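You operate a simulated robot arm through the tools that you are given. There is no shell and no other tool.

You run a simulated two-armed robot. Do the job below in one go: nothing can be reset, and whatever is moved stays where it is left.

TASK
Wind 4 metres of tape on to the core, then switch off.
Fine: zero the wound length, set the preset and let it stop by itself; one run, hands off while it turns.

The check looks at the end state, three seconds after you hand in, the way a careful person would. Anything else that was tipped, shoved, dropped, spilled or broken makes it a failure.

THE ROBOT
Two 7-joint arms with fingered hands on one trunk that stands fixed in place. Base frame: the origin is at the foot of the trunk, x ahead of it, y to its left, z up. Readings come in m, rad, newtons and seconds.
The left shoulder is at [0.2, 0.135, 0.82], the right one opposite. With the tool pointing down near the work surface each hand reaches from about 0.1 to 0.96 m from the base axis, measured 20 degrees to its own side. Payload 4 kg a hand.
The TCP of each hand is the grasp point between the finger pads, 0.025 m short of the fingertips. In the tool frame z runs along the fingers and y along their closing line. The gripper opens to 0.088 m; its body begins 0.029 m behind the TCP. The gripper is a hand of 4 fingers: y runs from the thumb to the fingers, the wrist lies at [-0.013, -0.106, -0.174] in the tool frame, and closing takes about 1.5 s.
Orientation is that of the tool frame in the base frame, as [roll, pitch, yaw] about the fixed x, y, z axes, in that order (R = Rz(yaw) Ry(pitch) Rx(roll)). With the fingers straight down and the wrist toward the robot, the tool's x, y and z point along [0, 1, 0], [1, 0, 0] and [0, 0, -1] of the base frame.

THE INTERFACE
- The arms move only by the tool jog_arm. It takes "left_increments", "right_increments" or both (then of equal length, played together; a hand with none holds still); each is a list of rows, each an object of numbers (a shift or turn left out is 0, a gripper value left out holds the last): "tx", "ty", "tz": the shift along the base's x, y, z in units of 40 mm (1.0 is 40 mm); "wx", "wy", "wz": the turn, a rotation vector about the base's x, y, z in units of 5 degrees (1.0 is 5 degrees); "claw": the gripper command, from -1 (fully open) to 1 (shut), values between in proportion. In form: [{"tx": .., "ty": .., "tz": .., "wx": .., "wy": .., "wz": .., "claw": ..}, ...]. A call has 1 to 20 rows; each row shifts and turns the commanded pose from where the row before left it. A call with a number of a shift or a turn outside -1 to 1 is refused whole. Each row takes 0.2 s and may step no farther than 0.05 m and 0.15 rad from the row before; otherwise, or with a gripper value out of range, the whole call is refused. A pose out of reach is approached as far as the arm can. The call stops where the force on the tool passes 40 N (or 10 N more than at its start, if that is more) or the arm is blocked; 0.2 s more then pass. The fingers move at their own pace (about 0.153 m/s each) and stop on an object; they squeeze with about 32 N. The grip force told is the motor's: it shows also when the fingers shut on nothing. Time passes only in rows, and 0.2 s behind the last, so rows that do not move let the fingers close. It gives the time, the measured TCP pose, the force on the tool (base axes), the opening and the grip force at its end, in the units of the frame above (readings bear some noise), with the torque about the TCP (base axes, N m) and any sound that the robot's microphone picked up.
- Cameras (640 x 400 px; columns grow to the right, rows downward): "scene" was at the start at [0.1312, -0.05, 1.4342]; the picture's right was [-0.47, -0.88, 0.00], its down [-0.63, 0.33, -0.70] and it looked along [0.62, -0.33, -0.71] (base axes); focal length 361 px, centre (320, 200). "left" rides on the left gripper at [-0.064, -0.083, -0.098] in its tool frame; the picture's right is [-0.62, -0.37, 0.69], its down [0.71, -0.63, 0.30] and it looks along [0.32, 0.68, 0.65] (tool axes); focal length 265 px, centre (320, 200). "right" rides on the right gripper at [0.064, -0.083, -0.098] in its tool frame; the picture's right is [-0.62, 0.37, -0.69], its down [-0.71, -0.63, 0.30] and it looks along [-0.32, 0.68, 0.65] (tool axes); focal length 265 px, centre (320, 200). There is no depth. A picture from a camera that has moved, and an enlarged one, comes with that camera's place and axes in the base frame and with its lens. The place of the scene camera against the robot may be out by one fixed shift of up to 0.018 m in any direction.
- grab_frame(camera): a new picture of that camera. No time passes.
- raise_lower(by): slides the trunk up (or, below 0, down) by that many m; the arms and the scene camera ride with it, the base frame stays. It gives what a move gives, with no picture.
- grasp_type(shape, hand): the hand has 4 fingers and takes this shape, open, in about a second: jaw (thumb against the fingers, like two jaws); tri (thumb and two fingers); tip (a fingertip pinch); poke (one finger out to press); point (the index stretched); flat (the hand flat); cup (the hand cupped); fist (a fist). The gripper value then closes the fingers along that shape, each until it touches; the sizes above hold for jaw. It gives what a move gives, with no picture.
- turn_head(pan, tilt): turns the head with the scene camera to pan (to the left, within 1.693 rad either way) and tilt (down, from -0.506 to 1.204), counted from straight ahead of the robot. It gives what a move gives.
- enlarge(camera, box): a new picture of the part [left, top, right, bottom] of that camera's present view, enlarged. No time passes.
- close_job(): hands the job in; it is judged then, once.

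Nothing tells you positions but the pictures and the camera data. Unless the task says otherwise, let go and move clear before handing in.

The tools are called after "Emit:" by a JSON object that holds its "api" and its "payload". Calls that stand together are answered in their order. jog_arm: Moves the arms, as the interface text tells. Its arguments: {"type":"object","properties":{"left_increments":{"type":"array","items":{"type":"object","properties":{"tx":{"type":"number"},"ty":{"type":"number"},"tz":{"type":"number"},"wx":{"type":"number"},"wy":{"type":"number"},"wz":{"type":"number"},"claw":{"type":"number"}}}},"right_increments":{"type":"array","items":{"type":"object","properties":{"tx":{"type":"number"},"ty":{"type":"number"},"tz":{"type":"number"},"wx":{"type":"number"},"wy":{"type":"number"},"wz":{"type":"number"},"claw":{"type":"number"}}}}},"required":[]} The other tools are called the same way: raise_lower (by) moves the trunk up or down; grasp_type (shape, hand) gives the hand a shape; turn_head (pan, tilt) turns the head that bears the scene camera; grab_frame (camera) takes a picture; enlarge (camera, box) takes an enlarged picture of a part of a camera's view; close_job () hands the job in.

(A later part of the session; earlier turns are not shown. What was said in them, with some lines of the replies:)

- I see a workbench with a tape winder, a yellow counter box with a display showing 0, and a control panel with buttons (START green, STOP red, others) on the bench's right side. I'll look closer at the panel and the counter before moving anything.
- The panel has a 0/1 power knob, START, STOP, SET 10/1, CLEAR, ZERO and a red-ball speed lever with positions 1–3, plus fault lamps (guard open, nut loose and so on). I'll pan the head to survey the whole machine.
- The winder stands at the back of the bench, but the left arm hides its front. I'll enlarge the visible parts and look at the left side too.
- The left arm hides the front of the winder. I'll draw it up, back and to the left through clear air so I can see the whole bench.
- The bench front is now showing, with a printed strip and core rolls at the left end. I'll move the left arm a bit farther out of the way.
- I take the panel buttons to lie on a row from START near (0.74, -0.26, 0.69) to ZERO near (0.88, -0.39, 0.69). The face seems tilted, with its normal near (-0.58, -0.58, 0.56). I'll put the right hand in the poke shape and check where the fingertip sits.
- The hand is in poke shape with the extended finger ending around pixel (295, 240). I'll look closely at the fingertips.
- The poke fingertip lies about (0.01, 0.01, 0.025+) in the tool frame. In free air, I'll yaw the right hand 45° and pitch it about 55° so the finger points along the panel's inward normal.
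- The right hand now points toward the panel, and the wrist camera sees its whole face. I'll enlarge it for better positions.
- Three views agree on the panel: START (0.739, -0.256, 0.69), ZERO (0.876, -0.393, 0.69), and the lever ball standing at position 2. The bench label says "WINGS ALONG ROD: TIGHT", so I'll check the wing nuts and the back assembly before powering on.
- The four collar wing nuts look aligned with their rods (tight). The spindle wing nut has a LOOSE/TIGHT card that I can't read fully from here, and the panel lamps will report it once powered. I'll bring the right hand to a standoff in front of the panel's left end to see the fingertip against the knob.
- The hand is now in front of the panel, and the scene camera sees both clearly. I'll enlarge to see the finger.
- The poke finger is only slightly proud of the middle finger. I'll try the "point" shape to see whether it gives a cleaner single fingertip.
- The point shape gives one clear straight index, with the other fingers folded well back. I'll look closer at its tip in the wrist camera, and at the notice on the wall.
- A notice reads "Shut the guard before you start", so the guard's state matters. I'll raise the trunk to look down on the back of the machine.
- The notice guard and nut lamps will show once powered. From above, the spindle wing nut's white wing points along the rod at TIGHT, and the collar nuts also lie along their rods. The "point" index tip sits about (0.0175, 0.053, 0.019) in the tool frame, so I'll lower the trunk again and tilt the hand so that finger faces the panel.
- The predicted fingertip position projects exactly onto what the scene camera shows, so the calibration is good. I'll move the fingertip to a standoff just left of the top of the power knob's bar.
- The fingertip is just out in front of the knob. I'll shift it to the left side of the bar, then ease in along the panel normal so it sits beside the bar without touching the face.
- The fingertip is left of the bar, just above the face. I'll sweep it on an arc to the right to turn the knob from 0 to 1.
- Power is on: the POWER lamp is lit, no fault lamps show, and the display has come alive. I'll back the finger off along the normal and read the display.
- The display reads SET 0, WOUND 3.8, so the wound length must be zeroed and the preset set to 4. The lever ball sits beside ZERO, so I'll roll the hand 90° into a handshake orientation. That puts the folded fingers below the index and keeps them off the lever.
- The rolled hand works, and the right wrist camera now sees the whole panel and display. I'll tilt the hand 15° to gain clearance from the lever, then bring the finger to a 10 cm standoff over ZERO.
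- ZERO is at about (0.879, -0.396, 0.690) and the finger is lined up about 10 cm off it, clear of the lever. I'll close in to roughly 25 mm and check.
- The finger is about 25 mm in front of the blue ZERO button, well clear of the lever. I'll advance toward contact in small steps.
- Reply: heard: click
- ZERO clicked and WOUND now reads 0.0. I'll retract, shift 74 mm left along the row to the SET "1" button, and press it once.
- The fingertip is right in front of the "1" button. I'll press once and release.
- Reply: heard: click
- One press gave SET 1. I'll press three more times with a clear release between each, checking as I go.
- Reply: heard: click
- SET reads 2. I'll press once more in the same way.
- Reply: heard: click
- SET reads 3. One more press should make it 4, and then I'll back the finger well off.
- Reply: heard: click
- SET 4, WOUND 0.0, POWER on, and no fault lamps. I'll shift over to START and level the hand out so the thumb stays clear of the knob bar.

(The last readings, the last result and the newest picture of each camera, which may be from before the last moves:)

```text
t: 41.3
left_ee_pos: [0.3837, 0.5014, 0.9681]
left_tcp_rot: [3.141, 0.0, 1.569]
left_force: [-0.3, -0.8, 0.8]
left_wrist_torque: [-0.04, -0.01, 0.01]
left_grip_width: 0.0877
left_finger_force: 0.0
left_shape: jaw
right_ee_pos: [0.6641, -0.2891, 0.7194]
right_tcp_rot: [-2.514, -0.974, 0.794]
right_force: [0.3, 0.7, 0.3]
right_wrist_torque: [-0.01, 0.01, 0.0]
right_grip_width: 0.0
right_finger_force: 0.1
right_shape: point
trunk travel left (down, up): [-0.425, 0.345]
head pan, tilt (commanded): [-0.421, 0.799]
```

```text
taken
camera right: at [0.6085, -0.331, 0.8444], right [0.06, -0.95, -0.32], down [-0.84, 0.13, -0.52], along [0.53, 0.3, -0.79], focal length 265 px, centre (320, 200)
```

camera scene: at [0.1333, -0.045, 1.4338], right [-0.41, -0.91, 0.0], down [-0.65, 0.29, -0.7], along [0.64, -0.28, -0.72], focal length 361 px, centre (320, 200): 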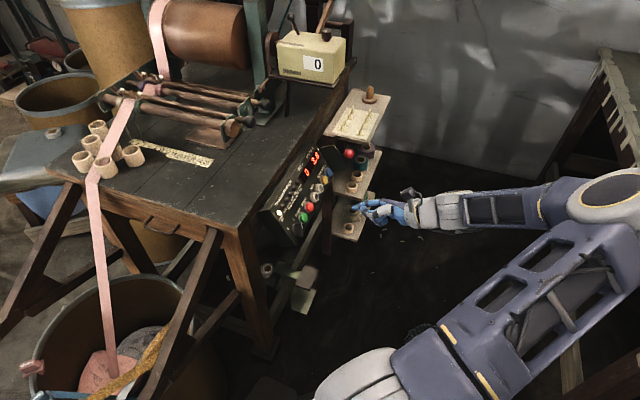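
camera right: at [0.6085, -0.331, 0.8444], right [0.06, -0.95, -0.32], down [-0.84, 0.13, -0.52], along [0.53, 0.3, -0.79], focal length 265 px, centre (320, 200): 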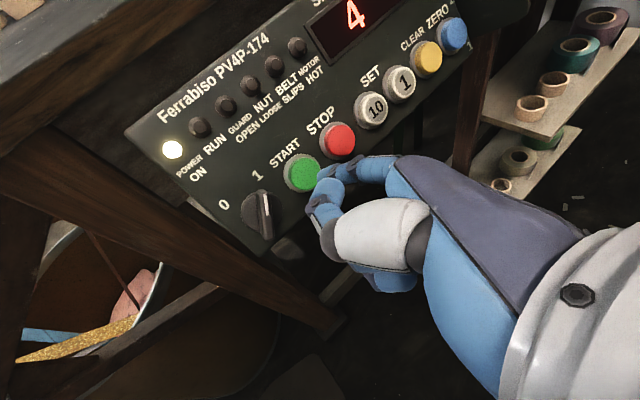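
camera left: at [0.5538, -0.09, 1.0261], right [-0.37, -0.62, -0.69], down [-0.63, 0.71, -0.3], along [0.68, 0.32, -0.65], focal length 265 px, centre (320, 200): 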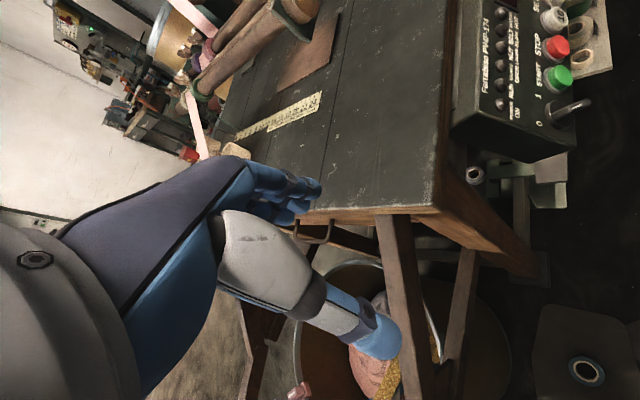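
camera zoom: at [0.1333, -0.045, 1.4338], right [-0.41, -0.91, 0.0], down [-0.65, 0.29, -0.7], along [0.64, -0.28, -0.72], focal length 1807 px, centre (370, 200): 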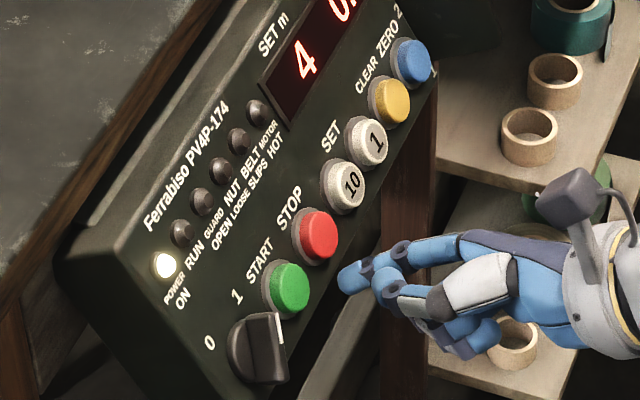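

The finger is lined up 35 mm in front of START, with the thumb clear of the knob. I'll press START and retract at once, then keep hands off.

Emit:
{"api": "jog_arm", "payload": {"right_increments": [{"tx": 0.204, "ty": 0.204, "tz": -0.196}, {"tx": 0.175, "ty": 0.175, "tz": -0.168}, {"tx": 0.073, "ty": 0.073, "tz": -0.07}, {"tx": 0.058, "ty": 0.058, "tz": -0.056}, {}, {"tx": -0.35, "ty": -0.35, "tz": 0.336}, {"tx": -0.584, "ty": -0.584, "tz": 0.56}, {"tx": -0.584, "ty": -0.584, "tz": 0.56}]}}

Emit:
{"api": "enlarge", "payload": {"camera": "scene", "box": [260, 130, 380, 230]}}

Emit:
{"api": "grab_frame", "payload": {"camera": "scene"}}

```text
t: 43.1
left_ee_pos: [0.3822, 0.5011, 0.9684]
left_tcp_rot: [-3.141, -0.001, 1.57]
left_force: [-0.7, -0.3, 0.5]
left_wrist_torque: [0.0, 0.01, 0.01]
left_grip_width: 0.0879
left_finger_force: 0.0
left_shape: jaw
right_ee_pos: [0.625, -0.3299, 0.7603]
right_tcp_rot: [-2.516, -0.976, 0.794]
right_force: [-0.7, -0.6, -0.1]
right_wrist_torque: [-0.03, -0.02, -0.02]
right_grip_width: 0.0805
right_finger_force: 0.1
right_shape: point
trunk travel left (down, up): [-0.425, 0.345]
head pan, tilt (commanded): [-0.421, 0.799]
heard: click
```

```text
4.00 times, centred on (320, 180) of scene
camera zoom: at [0.1335, -0.0449, 1.4338], right [-0.41, -0.91, 0.0], down [-0.65, 0.29, -0.7], along [0.64, -0.28, -0.72], focal length 1446 px, centre (320, 280)
```

zoom: 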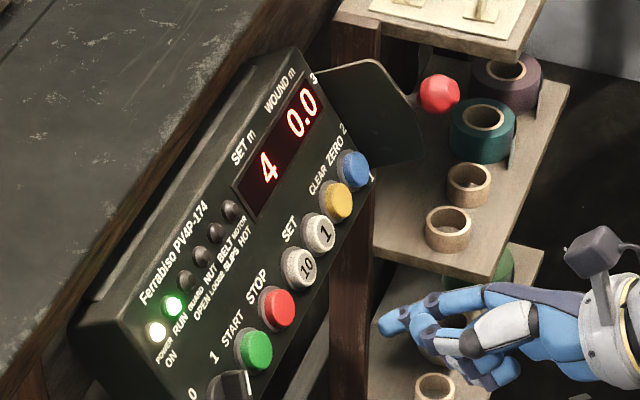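

```text
taken
camera scene: at [0.1335, -0.0449, 1.4338], right [-0.41, -0.91, 0.0], down [-0.65, 0.29, -0.7], along [0.64, -0.28, -0.72], focal length 361 px, centre (320, 200)
```

scene: 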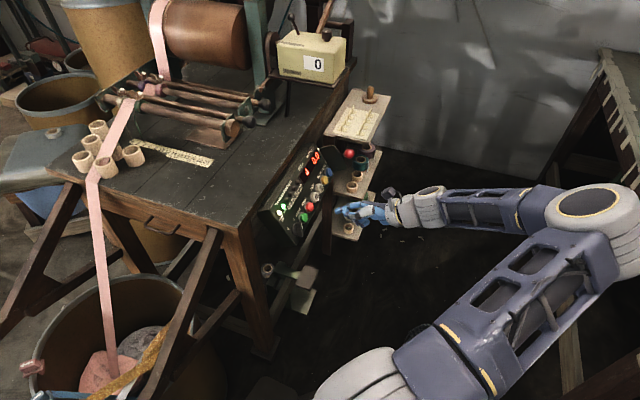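

The RUN lamp is lit and the hand is clear. I'll wait hands-off and watch the wound length.

Emit:
{"api": "jog_arm", "payload": {"right_increments": [{}, {}, {}, {}, {}, {}, {}, {}, {}, {}]}}

Emit:
{"api": "enlarge", "payload": {"camera": "scene", "box": [260, 130, 380, 230]}}

Emit:
{"api": "grab_frame", "payload": {"camera": "scene"}}

```text
t: 45.3
left_ee_pos: [0.3818, 0.5012, 0.9675]
left_tcp_rot: [-3.141, -0.001, 1.572]
left_force: [0.1, 0.3, 0.0]
left_wrist_torque: [0.03, 0.0, 0.0]
left_grip_width: 0.0875
left_finger_force: 0.0
left_shape: jaw
right_ee_pos: [0.6257, -0.3306, 0.7606]
right_tcp_rot: [-2.518, -0.975, 0.794]
right_force: [-0.5, -0.5, -1.0]
right_wrist_torque: [-0.02, 0.01, 0.03]
right_grip_width: 0.0806
right_finger_force: 0.0
right_shape: point
trunk travel left (down, up): [-0.425, 0.345]
head pan, tilt (commanded): [-0.421, 0.799]
```

```text
4.00 times, centred on (320, 180) of scene
camera zoom: at [0.1333, -0.045, 1.4338], right [-0.41, -0.91, 0.0], down [-0.65, 0.29, -0.7], along [0.64, -0.28, -0.72], focal length 1446 px, centre (320, 280)
```

zoom: 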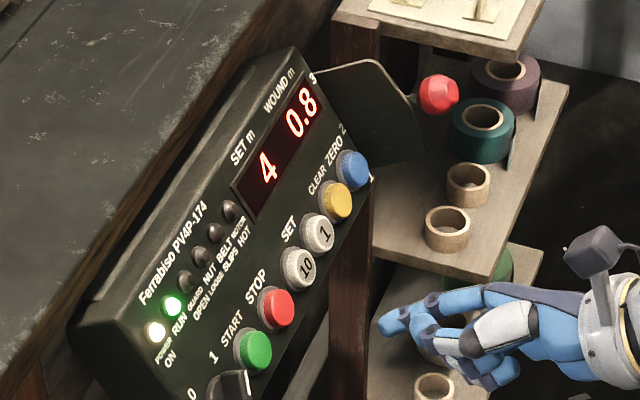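

```text
taken
camera scene: at [0.1333, -0.045, 1.4338], right [-0.41, -0.91, 0.0], down [-0.65, 0.29, -0.7], along [0.64, -0.28, -0.72], focal length 361 px, centre (320, 200)
```

scene: 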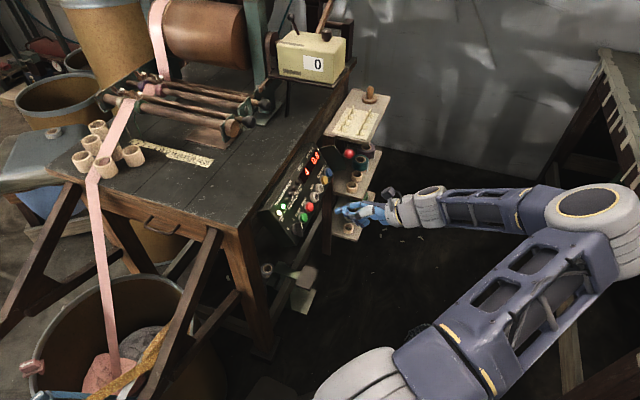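

It is winding, with WOUND at 0.8 m and no fault lamps. I'll keep waiting, hands off.

Emit:
{"api": "jog_arm", "payload": {"right_increments": [{}, {}, {}, {}, {}, {}, {}, {}, {}, {}, {}, {}, {}, {}, {}, {}, {}, {}, {}, {}]}}

Emit:
{"api": "enlarge", "payload": {"camera": "scene", "box": [260, 130, 380, 230]}}

```text
t: 49.5
left_ee_pos: [0.3833, 0.5004, 0.9684]
left_tcp_rot: [-3.141, 0.0, 1.571]
left_force: [-0.3, 0.2, 0.9]
left_wrist_torque: [0.0, 0.0, -0.01]
left_grip_width: 0.0874
left_finger_force: 0.1
left_shape: jaw
right_ee_pos: [0.6248, -0.3299, 0.7596]
right_tcp_rot: [-2.515, -0.975, 0.79]
right_force: [-0.6, 0.5, 0.7]
right_wrist_torque: [0.0, -0.01, 0.0]
right_grip_width: 0.0807
right_finger_force: 0.1
right_shape: point
trunk travel left (down, up): [-0.425, 0.345]
head pan, tilt (commanded): [-0.421, 0.799]
```

```text
4.00 times, centred on (320, 180) of scene
camera zoom: at [0.1333, -0.045, 1.4338], right [-0.41, -0.91, 0.0], down [-0.65, 0.29, -0.7], along [0.64, -0.28, -0.72], focal length 1446 px, centre (320, 280)
```

zoom: 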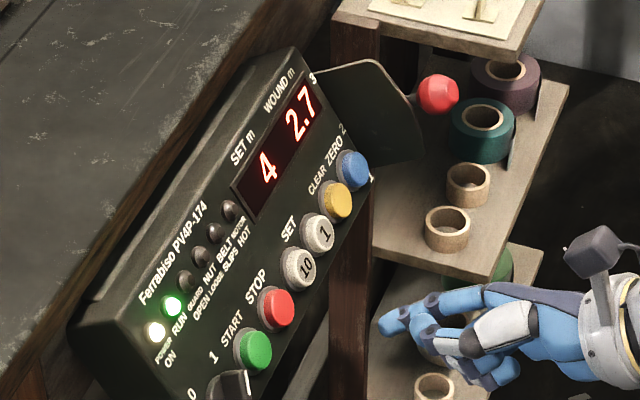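

WOUND is at 2.7 m and still running normally. I'll wait for it to stop by itself.

Emit:
{"api": "jog_arm", "payload": {"right_increments": [{}, {}, {}, {}, {}, {}, {}, {}, {}, {}, {}, {}, {}, {}, {}, {}, {}, {}, {}, {}]}}

Emit:
{"api": "enlarge", "payload": {"camera": "scene", "box": [260, 130, 380, 230]}}

Emit:
{"api": "grab_frame", "payload": {"camera": "scene"}}

```text
t: 53.7
left_ee_pos: [0.3823, 0.5009, 0.9683]
left_tcp_rot: [-3.141, 0.0, 1.572]
left_force: [-1.0, 0.2, 0.4]
left_wrist_torque: [-0.01, -0.02, 0.02]
left_grip_width: 0.088
left_finger_force: 0.0
left_shape: jaw
right_ee_pos: [0.6252, -0.3318, 0.759]
right_tcp_rot: [-2.516, -0.974, 0.788]
right_force: [-0.6, 0.4, -0.2]
right_wrist_torque: [0.03, 0.01, 0.01]
right_grip_width: 0.0805
right_finger_force: 0.2
right_shape: point
trunk travel left (down, up): [-0.425, 0.345]
head pan, tilt (commanded): [-0.421, 0.799]
```

```text
4.00 times, centred on (320, 180) of scene
camera zoom: at [0.1333, -0.045, 1.4338], right [-0.41, -0.91, 0.0], down [-0.65, 0.29, -0.7], along [0.64, -0.28, -0.72], focal length 1446 px, centre (320, 280)
```

zoom: 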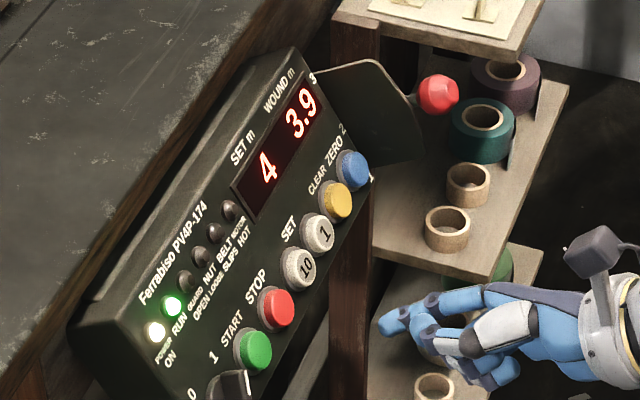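

```text
taken
camera scene: at [0.1333, -0.045, 1.4338], right [-0.41, -0.91, 0.0], down [-0.65, 0.29, -0.7], along [0.64, -0.28, -0.72], focal length 361 px, centre (320, 200)
```

scene: 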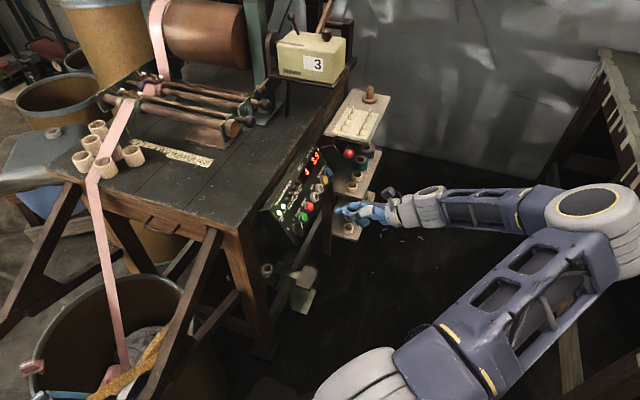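

It has slowed down near the end, with WOUND at 3.9, RUN still lit, and the top counter showing 3. I'll keep waiting.

Emit:
{"api": "jog_arm", "payload": {"right_increments": [{}, {}, {}, {}, {}, {}, {}, {}, {}, {}]}}

Emit:
{"api": "enlarge", "payload": {"camera": "scene", "box": [260, 130, 380, 230]}}

Emit:
{"api": "enlarge", "payload": {"camera": "scene", "box": [80, 0, 360, 180]}}

```text
t: 55.9
left_ee_pos: [0.3823, 0.5013, 0.9682]
left_tcp_rot: [-3.141, 0.0, 1.57]
left_force: [-0.1, -0.5, -0.2]
left_wrist_torque: [0.01, -0.01, 0.01]
left_grip_width: 0.0877
left_finger_force: 0.0
left_shape: jaw
right_ee_pos: [0.6256, -0.3311, 0.7613]
right_tcp_rot: [-2.518, -0.975, 0.792]
right_force: [0.0, -0.1, 0.4]
right_wrist_torque: [-0.01, -0.02, 0.01]
right_grip_width: 0.0808
right_finger_force: 0.0
right_shape: point
trunk travel left (down, up): [-0.425, 0.345]
head pan, tilt (commanded): [-0.421, 0.799]
```

```text
4.00 times, centred on (320, 180) of scene
camera zoom: at [0.1333, -0.045, 1.4338], right [-0.41, -0.91, 0.0], down [-0.65, 0.29, -0.7], along [0.64, -0.28, -0.72], focal length 1446 px, centre (320, 280)
```

zoom: 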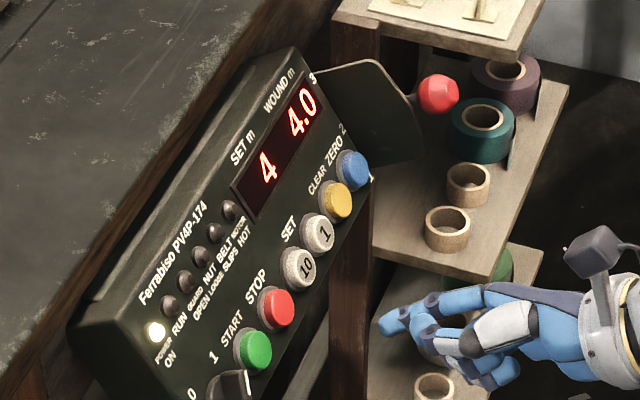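

```text
2.22 times, centred on (220, 90) of scene
camera zoom: at [0.1333, -0.045, 1.4338], right [-0.41, -0.91, 0.0], down [-0.65, 0.29, -0.7], along [0.64, -0.28, -0.72], focal length 803 px, centre (542, 444)
```

zoom: 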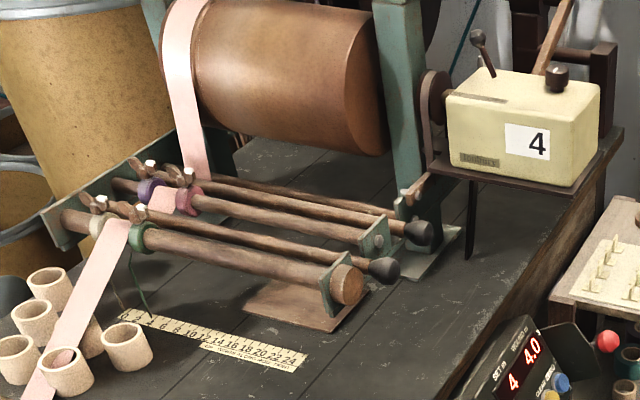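

It stopped by itself: WOUND 4.0, RUN off, and the mechanical counter reads 4. I'll check that everything is at rest and look at the knob before switching off.

Emit:
{"api": "jog_arm", "payload": {"right_increments": [{}, {}, {}]}}

Emit:
{"api": "grab_frame", "payload": {"camera": "right"}}

Emit:
{"api": "enlarge", "payload": {"camera": "right", "box": [180, 100, 400, 240]}}

Emit:
{"api": "enlarge", "payload": {"camera": "scene", "box": [260, 130, 380, 250]}}

```text
t: 56.7
left_ee_pos: [0.3837, 0.5004, 0.9683]
left_tcp_rot: [-3.14, -0.001, 1.571]
left_force: [-0.3, -0.4, 0.5]
left_wrist_torque: [0.02, 0.02, 0.01]
left_grip_width: 0.0874
left_finger_force: 0.1
left_shape: jaw
right_ee_pos: [0.6258, -0.331, 0.7599]
right_tcp_rot: [-2.518, -0.975, 0.793]
right_force: [1.5, 0.1, -0.9]
right_wrist_torque: [0.02, -0.02, 0.0]
right_grip_width: 0.0804
right_finger_force: 0.1
right_shape: point
trunk travel left (down, up): [-0.425, 0.345]
head pan, tilt (commanded): [-0.421, 0.799]
```

```text
taken
camera right: at [0.5684, -0.3723, 0.8845], right [0.06, -0.95, -0.32], down [-0.84, 0.13, -0.52], along [0.54, 0.3, -0.79], focal length 265 px, centre (320, 200)
```

right: 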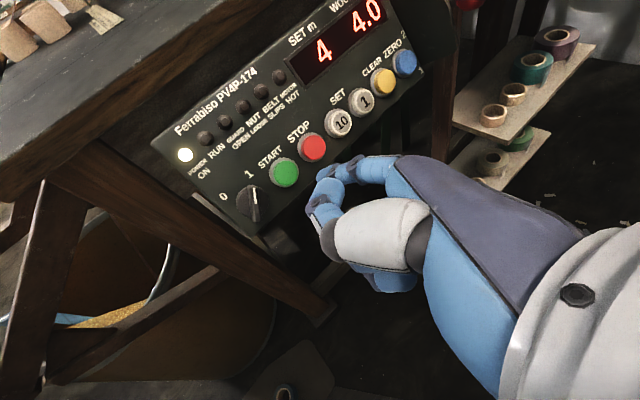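

```text
2.86 times, centred on (290, 170) of right
camera zoom: at [0.5684, -0.3723, 0.8845], right [0.06, -0.95, -0.32], down [-0.84, 0.13, -0.52], along [0.54, 0.3, -0.79], focal length 758 px, centre (406, 286)
```

zoom: 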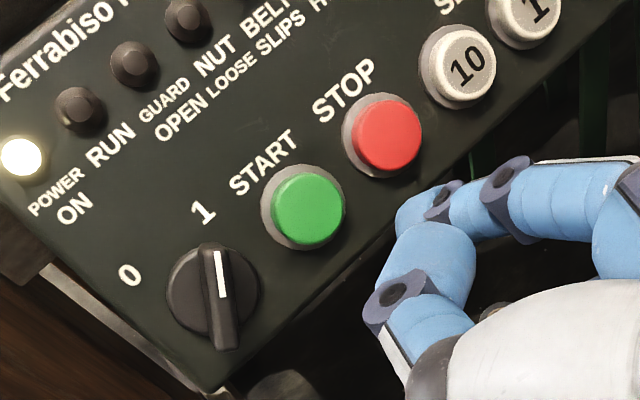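

```text
3.33 times, centred on (320, 190) of scene
camera zoom: at [0.1333, -0.045, 1.4338], right [-0.41, -0.91, 0.0], down [-0.65, 0.29, -0.7], along [0.64, -0.28, -0.72], focal length 1204 px, centre (320, 233)
```

zoom: 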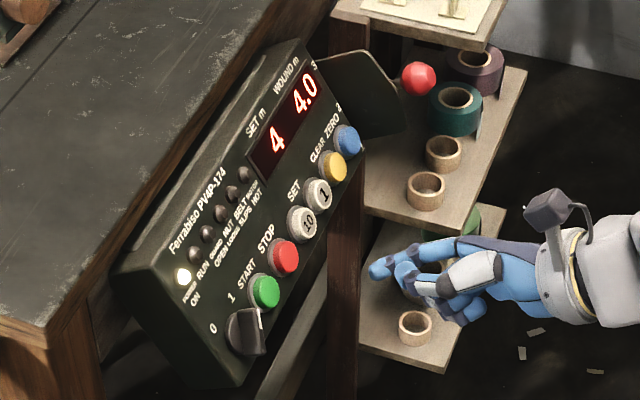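

The run is complete and everything is at rest. To switch off, I'll push the lower end of the knob bar from its left side around underneath, well away from the buttons. First I'll hover left of the knob.

Emit:
{"api": "jog_arm", "payload": {"right_increments": [{"tx": -0.311, "ty": 0.709, "tz": -0.238}, {"tx": -0.311, "ty": 0.709, "tz": -0.238}, {"tx": -0.311, "ty": 0.709, "tz": -0.238}, {}]}}

Emit:
{"api": "enlarge", "payload": {"camera": "right", "box": [220, 80, 440, 220]}}

Emit:
{"api": "enlarge", "payload": {"camera": "scene", "box": [250, 180, 350, 260]}}

```text
t: 57.7
left_ee_pos: [0.3821, 0.5008, 0.9686]
left_tcp_rot: [3.141, 0.001, 1.572]
left_force: [-0.7, 0.3, -0.7]
left_wrist_torque: [0.0, 0.01, 0.0]
left_grip_width: 0.0877
left_finger_force: 0.0
left_shape: jaw
right_ee_pos: [0.5883, -0.2456, 0.7321]
right_tcp_rot: [-2.516, -0.975, 0.792]
right_force: [-0.9, 0.5, -0.6]
right_wrist_torque: [0.03, 0.02, 0.02]
right_grip_width: 0.0805
right_finger_force: 0.1
right_shape: point
trunk travel left (down, up): [-0.425, 0.345]
head pan, tilt (commanded): [-0.421, 0.799]
```

```text
2.86 times, centred on (330, 150) of right
camera zoom: at [0.5316, -0.2865, 0.8556], right [0.06, -0.95, -0.32], down [-0.84, 0.13, -0.52], along [0.54, 0.3, -0.79], focal length 758 px, centre (291, 343)
```

zoom: 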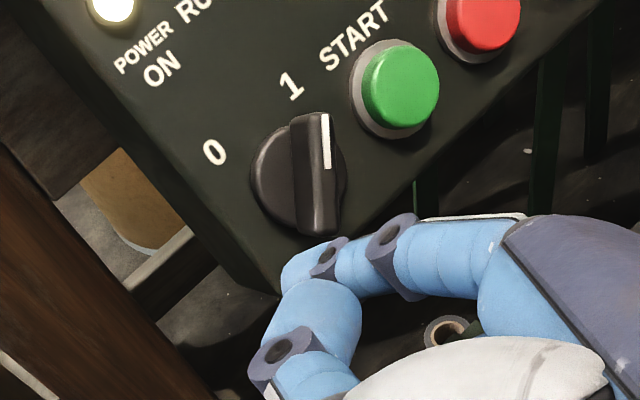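

```text
5.00 times, centred on (300, 220) of scene
camera zoom: at [0.1333, -0.045, 1.4338], right [-0.41, -0.91, 0.0], down [-0.65, 0.29, -0.7], along [0.64, -0.28, -0.72], focal length 1807 px, centre (420, 100)
```

zoom: 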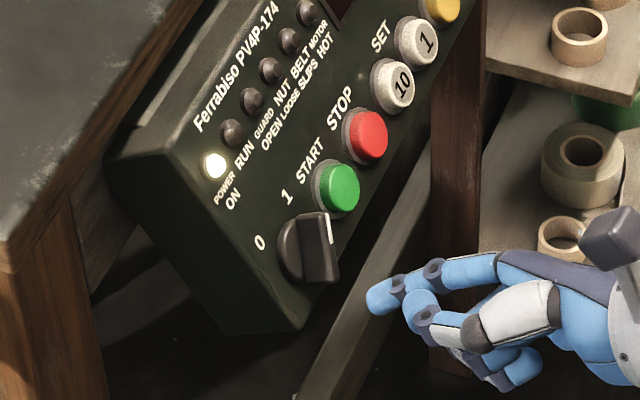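

The finger hovers at the lower left of the knob, about 4 mm low of the prediction. I'll correct for that and advance along the normal to sit beside the bar.

Emit:
{"api": "jog_arm", "payload": {"right_increments": [{"tx": 0.272, "ty": 0.272, "tz": -0.22}, {"tx": 0.272, "ty": 0.272, "tz": -0.22}, {"tx": 0.272, "ty": 0.272, "tz": -0.22}, {}]}}

Emit:
{"api": "enlarge", "payload": {"camera": "right", "box": [220, 80, 440, 220]}}

Emit:
{"api": "enlarge", "payload": {"camera": "scene", "box": [250, 180, 350, 260]}}

```text
t: 58.7
left_ee_pos: [0.3832, 0.5011, 0.968]
left_tcp_rot: [-3.141, 0.001, 1.571]
left_force: [-0.1, 0.1, 0.3]
left_wrist_torque: [0.0, 0.03, -0.04]
left_grip_width: 0.0878
left_finger_force: 0.0
left_shape: jaw
right_ee_pos: [0.6213, -0.2119, 0.7041]
right_tcp_rot: [-2.519, -0.976, 0.793]
right_force: [0.3, 0.2, -0.3]
right_wrist_torque: [0.03, 0.0, -0.02]
right_grip_width: 0.0807
right_finger_force: 0.2
right_shape: point
trunk travel left (down, up): [-0.425, 0.345]
head pan, tilt (commanded): [-0.421, 0.799]
```

```text
2.86 times, centred on (330, 150) of right
camera zoom: at [0.565, -0.2534, 0.8288], right [0.06, -0.95, -0.32], down [-0.84, 0.13, -0.52], along [0.54, 0.3, -0.79], focal length 758 px, centre (291, 343)
```

zoom: 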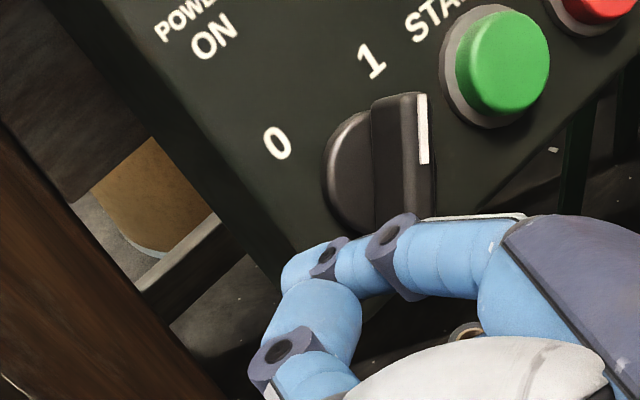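

```text
5.00 times, centred on (300, 220) of scene
camera zoom: at [0.1333, -0.045, 1.4338], right [-0.41, -0.91, 0.0], down [-0.65, 0.29, -0.7], along [0.64, -0.28, -0.72], focal length 1807 px, centre (420, 100)
```

zoom: 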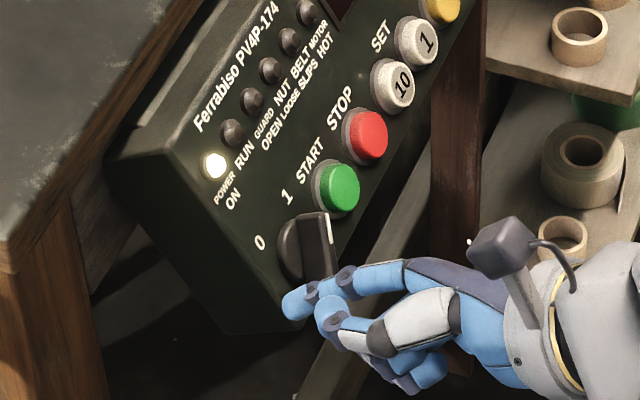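

The fingertip is to the lower left of the bar, close to the face but not touching. I'll sweep it around underneath to turn the knob back to 0.

Emit:
{"api": "jog_arm", "payload": {"right_increments": [{"tx": 0.25, "ty": -0.21, "tz": 0.041}, {"tx": 0.189, "ty": -0.214, "tz": -0.027}, {"tx": -0.015, "ty": -0.09, "tz": -0.11}, {"tx": 0.018, "ty": -0.106, "tz": -0.091}, {"tx": 0.063, "ty": -0.135, "tz": -0.075}, {"tx": 0.082, "ty": -0.109, "tz": -0.029}, {"tx": 0.073, "ty": -0.069, "tz": 0.004}]}}

Emit:
{"api": "enlarge", "payload": {"camera": "right", "box": [220, 80, 440, 220]}}

Emit:
{"api": "enlarge", "payload": {"camera": "scene", "box": [250, 170, 350, 250]}}

```text
t: 60.3
left_ee_pos: [0.3825, 0.5004, 0.9673]
left_tcp_rot: [-3.141, 0.002, 1.571]
left_force: [1.1, -0.7, 0.0]
left_wrist_torque: [0.01, 0.01, 0.02]
left_grip_width: 0.0876
left_finger_force: 0.1
left_shape: jaw
right_ee_pos: [0.647, -0.2489, 0.6909]
right_tcp_rot: [-2.517, -0.975, 0.795]
right_force: [-4.7, 1.5, -1.6]
right_wrist_torque: [0.01, 0.06, 0.06]
right_grip_width: 0.0807
right_finger_force: 0.1
right_shape: point
trunk travel left (down, up): [-0.425, 0.345]
head pan, tilt (commanded): [-0.421, 0.799]
```

```text
2.86 times, centred on (330, 150) of right
camera zoom: at [0.59, -0.2906, 0.8163], right [0.06, -0.95, -0.32], down [-0.84, 0.13, -0.52], along [0.53, 0.3, -0.79], focal length 758 px, centre (291, 343)
```

zoom: 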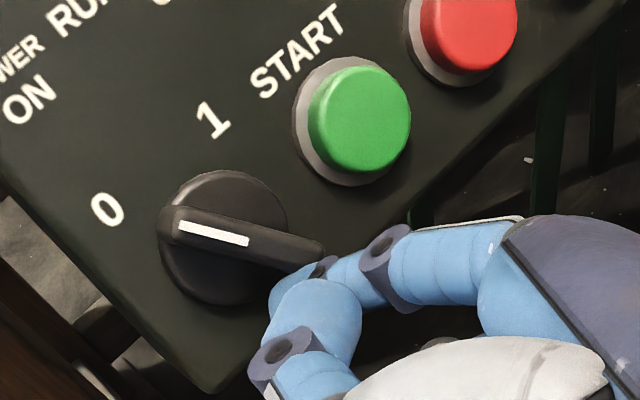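

```text
5.00 times, centred on (300, 210) of scene
camera zoom: at [0.1332, -0.045, 1.4338], right [-0.41, -0.91, 0.0], down [-0.65, 0.29, -0.7], along [0.64, -0.28, -0.72], focal length 1807 px, centre (420, 150)
```

zoom: 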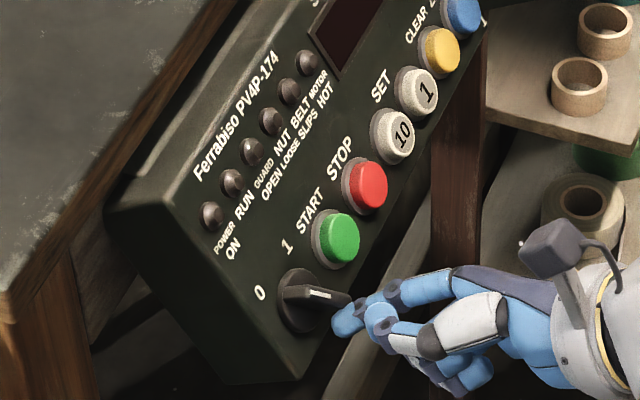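

The POWER lamp and display are dark and the knob points to 0. I'll ease the finger off the bar and retract along the normal.

Emit:
{"api": "jog_arm", "payload": {"right_increments": [{"tx": -0.1, "ty": 0.04, "tz": -0.06}, {"tx": -0.4, "ty": -0.4, "tz": 0.38}, {"tx": -0.584, "ty": -0.584, "tz": 0.56}, {"tx": -0.584, "ty": -0.584, "tz": 0.56}, {"tx": -0.4, "ty": -0.5, "tz": 0.7}, {"tx": -0.4, "ty": -0.5, "tz": 0.7}]}}

Emit:
{"api": "grab_frame", "payload": {"camera": "scene"}}

Emit:
{"api": "enlarge", "payload": {"camera": "scene", "box": [250, 130, 390, 250]}}

Emit:
{"api": "enlarge", "payload": {"camera": "scene", "box": [60, 0, 380, 200]}}

```text
t: 61.7
left_ee_pos: [0.383, 0.5011, 0.968]
left_tcp_rot: [-3.141, -0.001, 1.572]
left_force: [-0.2, -0.5, -0.2]
left_wrist_torque: [-0.03, 0.02, 0.03]
left_grip_width: 0.0877
left_finger_force: 0.0
left_shape: jaw
right_ee_pos: [0.5454, -0.3514, 0.8064]
right_tcp_rot: [-2.52, -0.976, 0.796]
right_force: [0.4, 0.5, -0.1]
right_wrist_torque: [0.02, 0.06, 0.02]
right_grip_width: 0.0805
right_finger_force: 0.1
right_shape: point
trunk travel left (down, up): [-0.425, 0.345]
head pan, tilt (commanded): [-0.421, 0.799]
```

```text
taken
camera scene: at [0.1335, -0.045, 1.4338], right [-0.41, -0.91, 0.0], down [-0.65, 0.29, -0.7], along [0.64, -0.28, -0.72], focal length 361 px, centre (320, 200)
```

scene: 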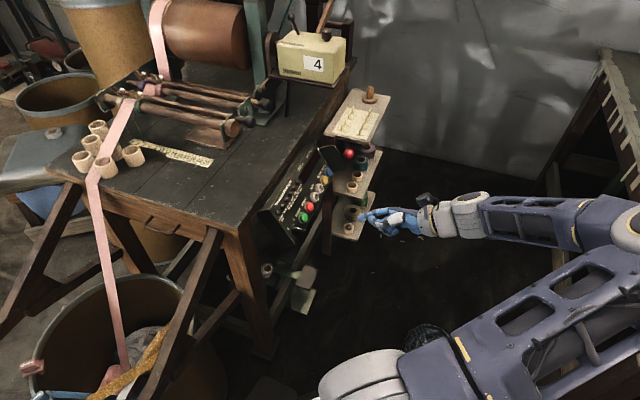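

```text
3.33 times, centred on (320, 190) of scene
camera zoom: at [0.1335, -0.045, 1.4338], right [-0.41, -0.91, 0.0], down [-0.65, 0.29, -0.7], along [0.64, -0.28, -0.72], focal length 1204 px, centre (320, 233)
```

zoom: 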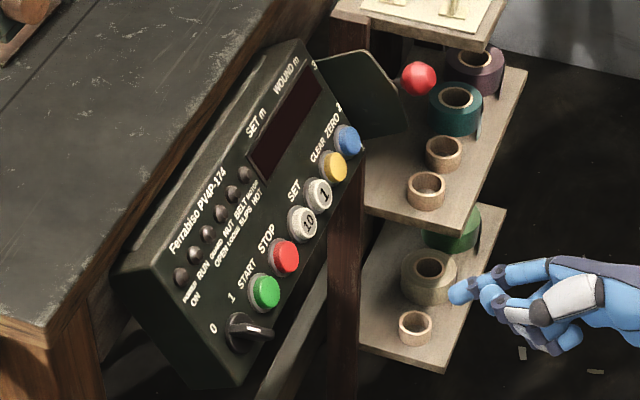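

```text
2.00 times, centred on (220, 100) of scene
camera zoom: at [0.1335, -0.045, 1.4338], right [-0.41, -0.91, 0.0], down [-0.65, 0.29, -0.7], along [0.64, -0.28, -0.72], focal length 723 px, centre (520, 400)
```

zoom: 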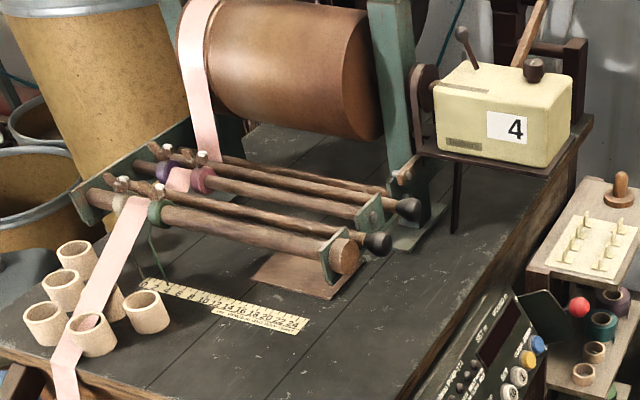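

4 m is wound: the panel stopped itself at 4.0 and the mechanical counter reads 4. The power knob is back at 0 with the lamps dark, nothing else was disturbed, and both hands are clear. I'm handing in.

Emit:
{"api": "close_job", "payload": {}}

```text
The job is handed in.
```

The winder put 4 metres of tape on the core in one run, stopped by itself, and is now switched off. The job is handed in.

- **Zero and preset:** the wound length read 3.8 m at power-on. I zeroed it, then set the preset to 4.
- **Run:** both hands stayed clear while it turned. The panel stopped at 4.0 m and the mechanical counter on the bench also read 4. None of the fault lamps (guard, nut, belt, motor) lit.
- **Off:** the power knob is back at 0 and the lamps and display are dark.
- **Left alone:** I left the side lever where it was, at position 2, and saw nothing else moved or knocked.
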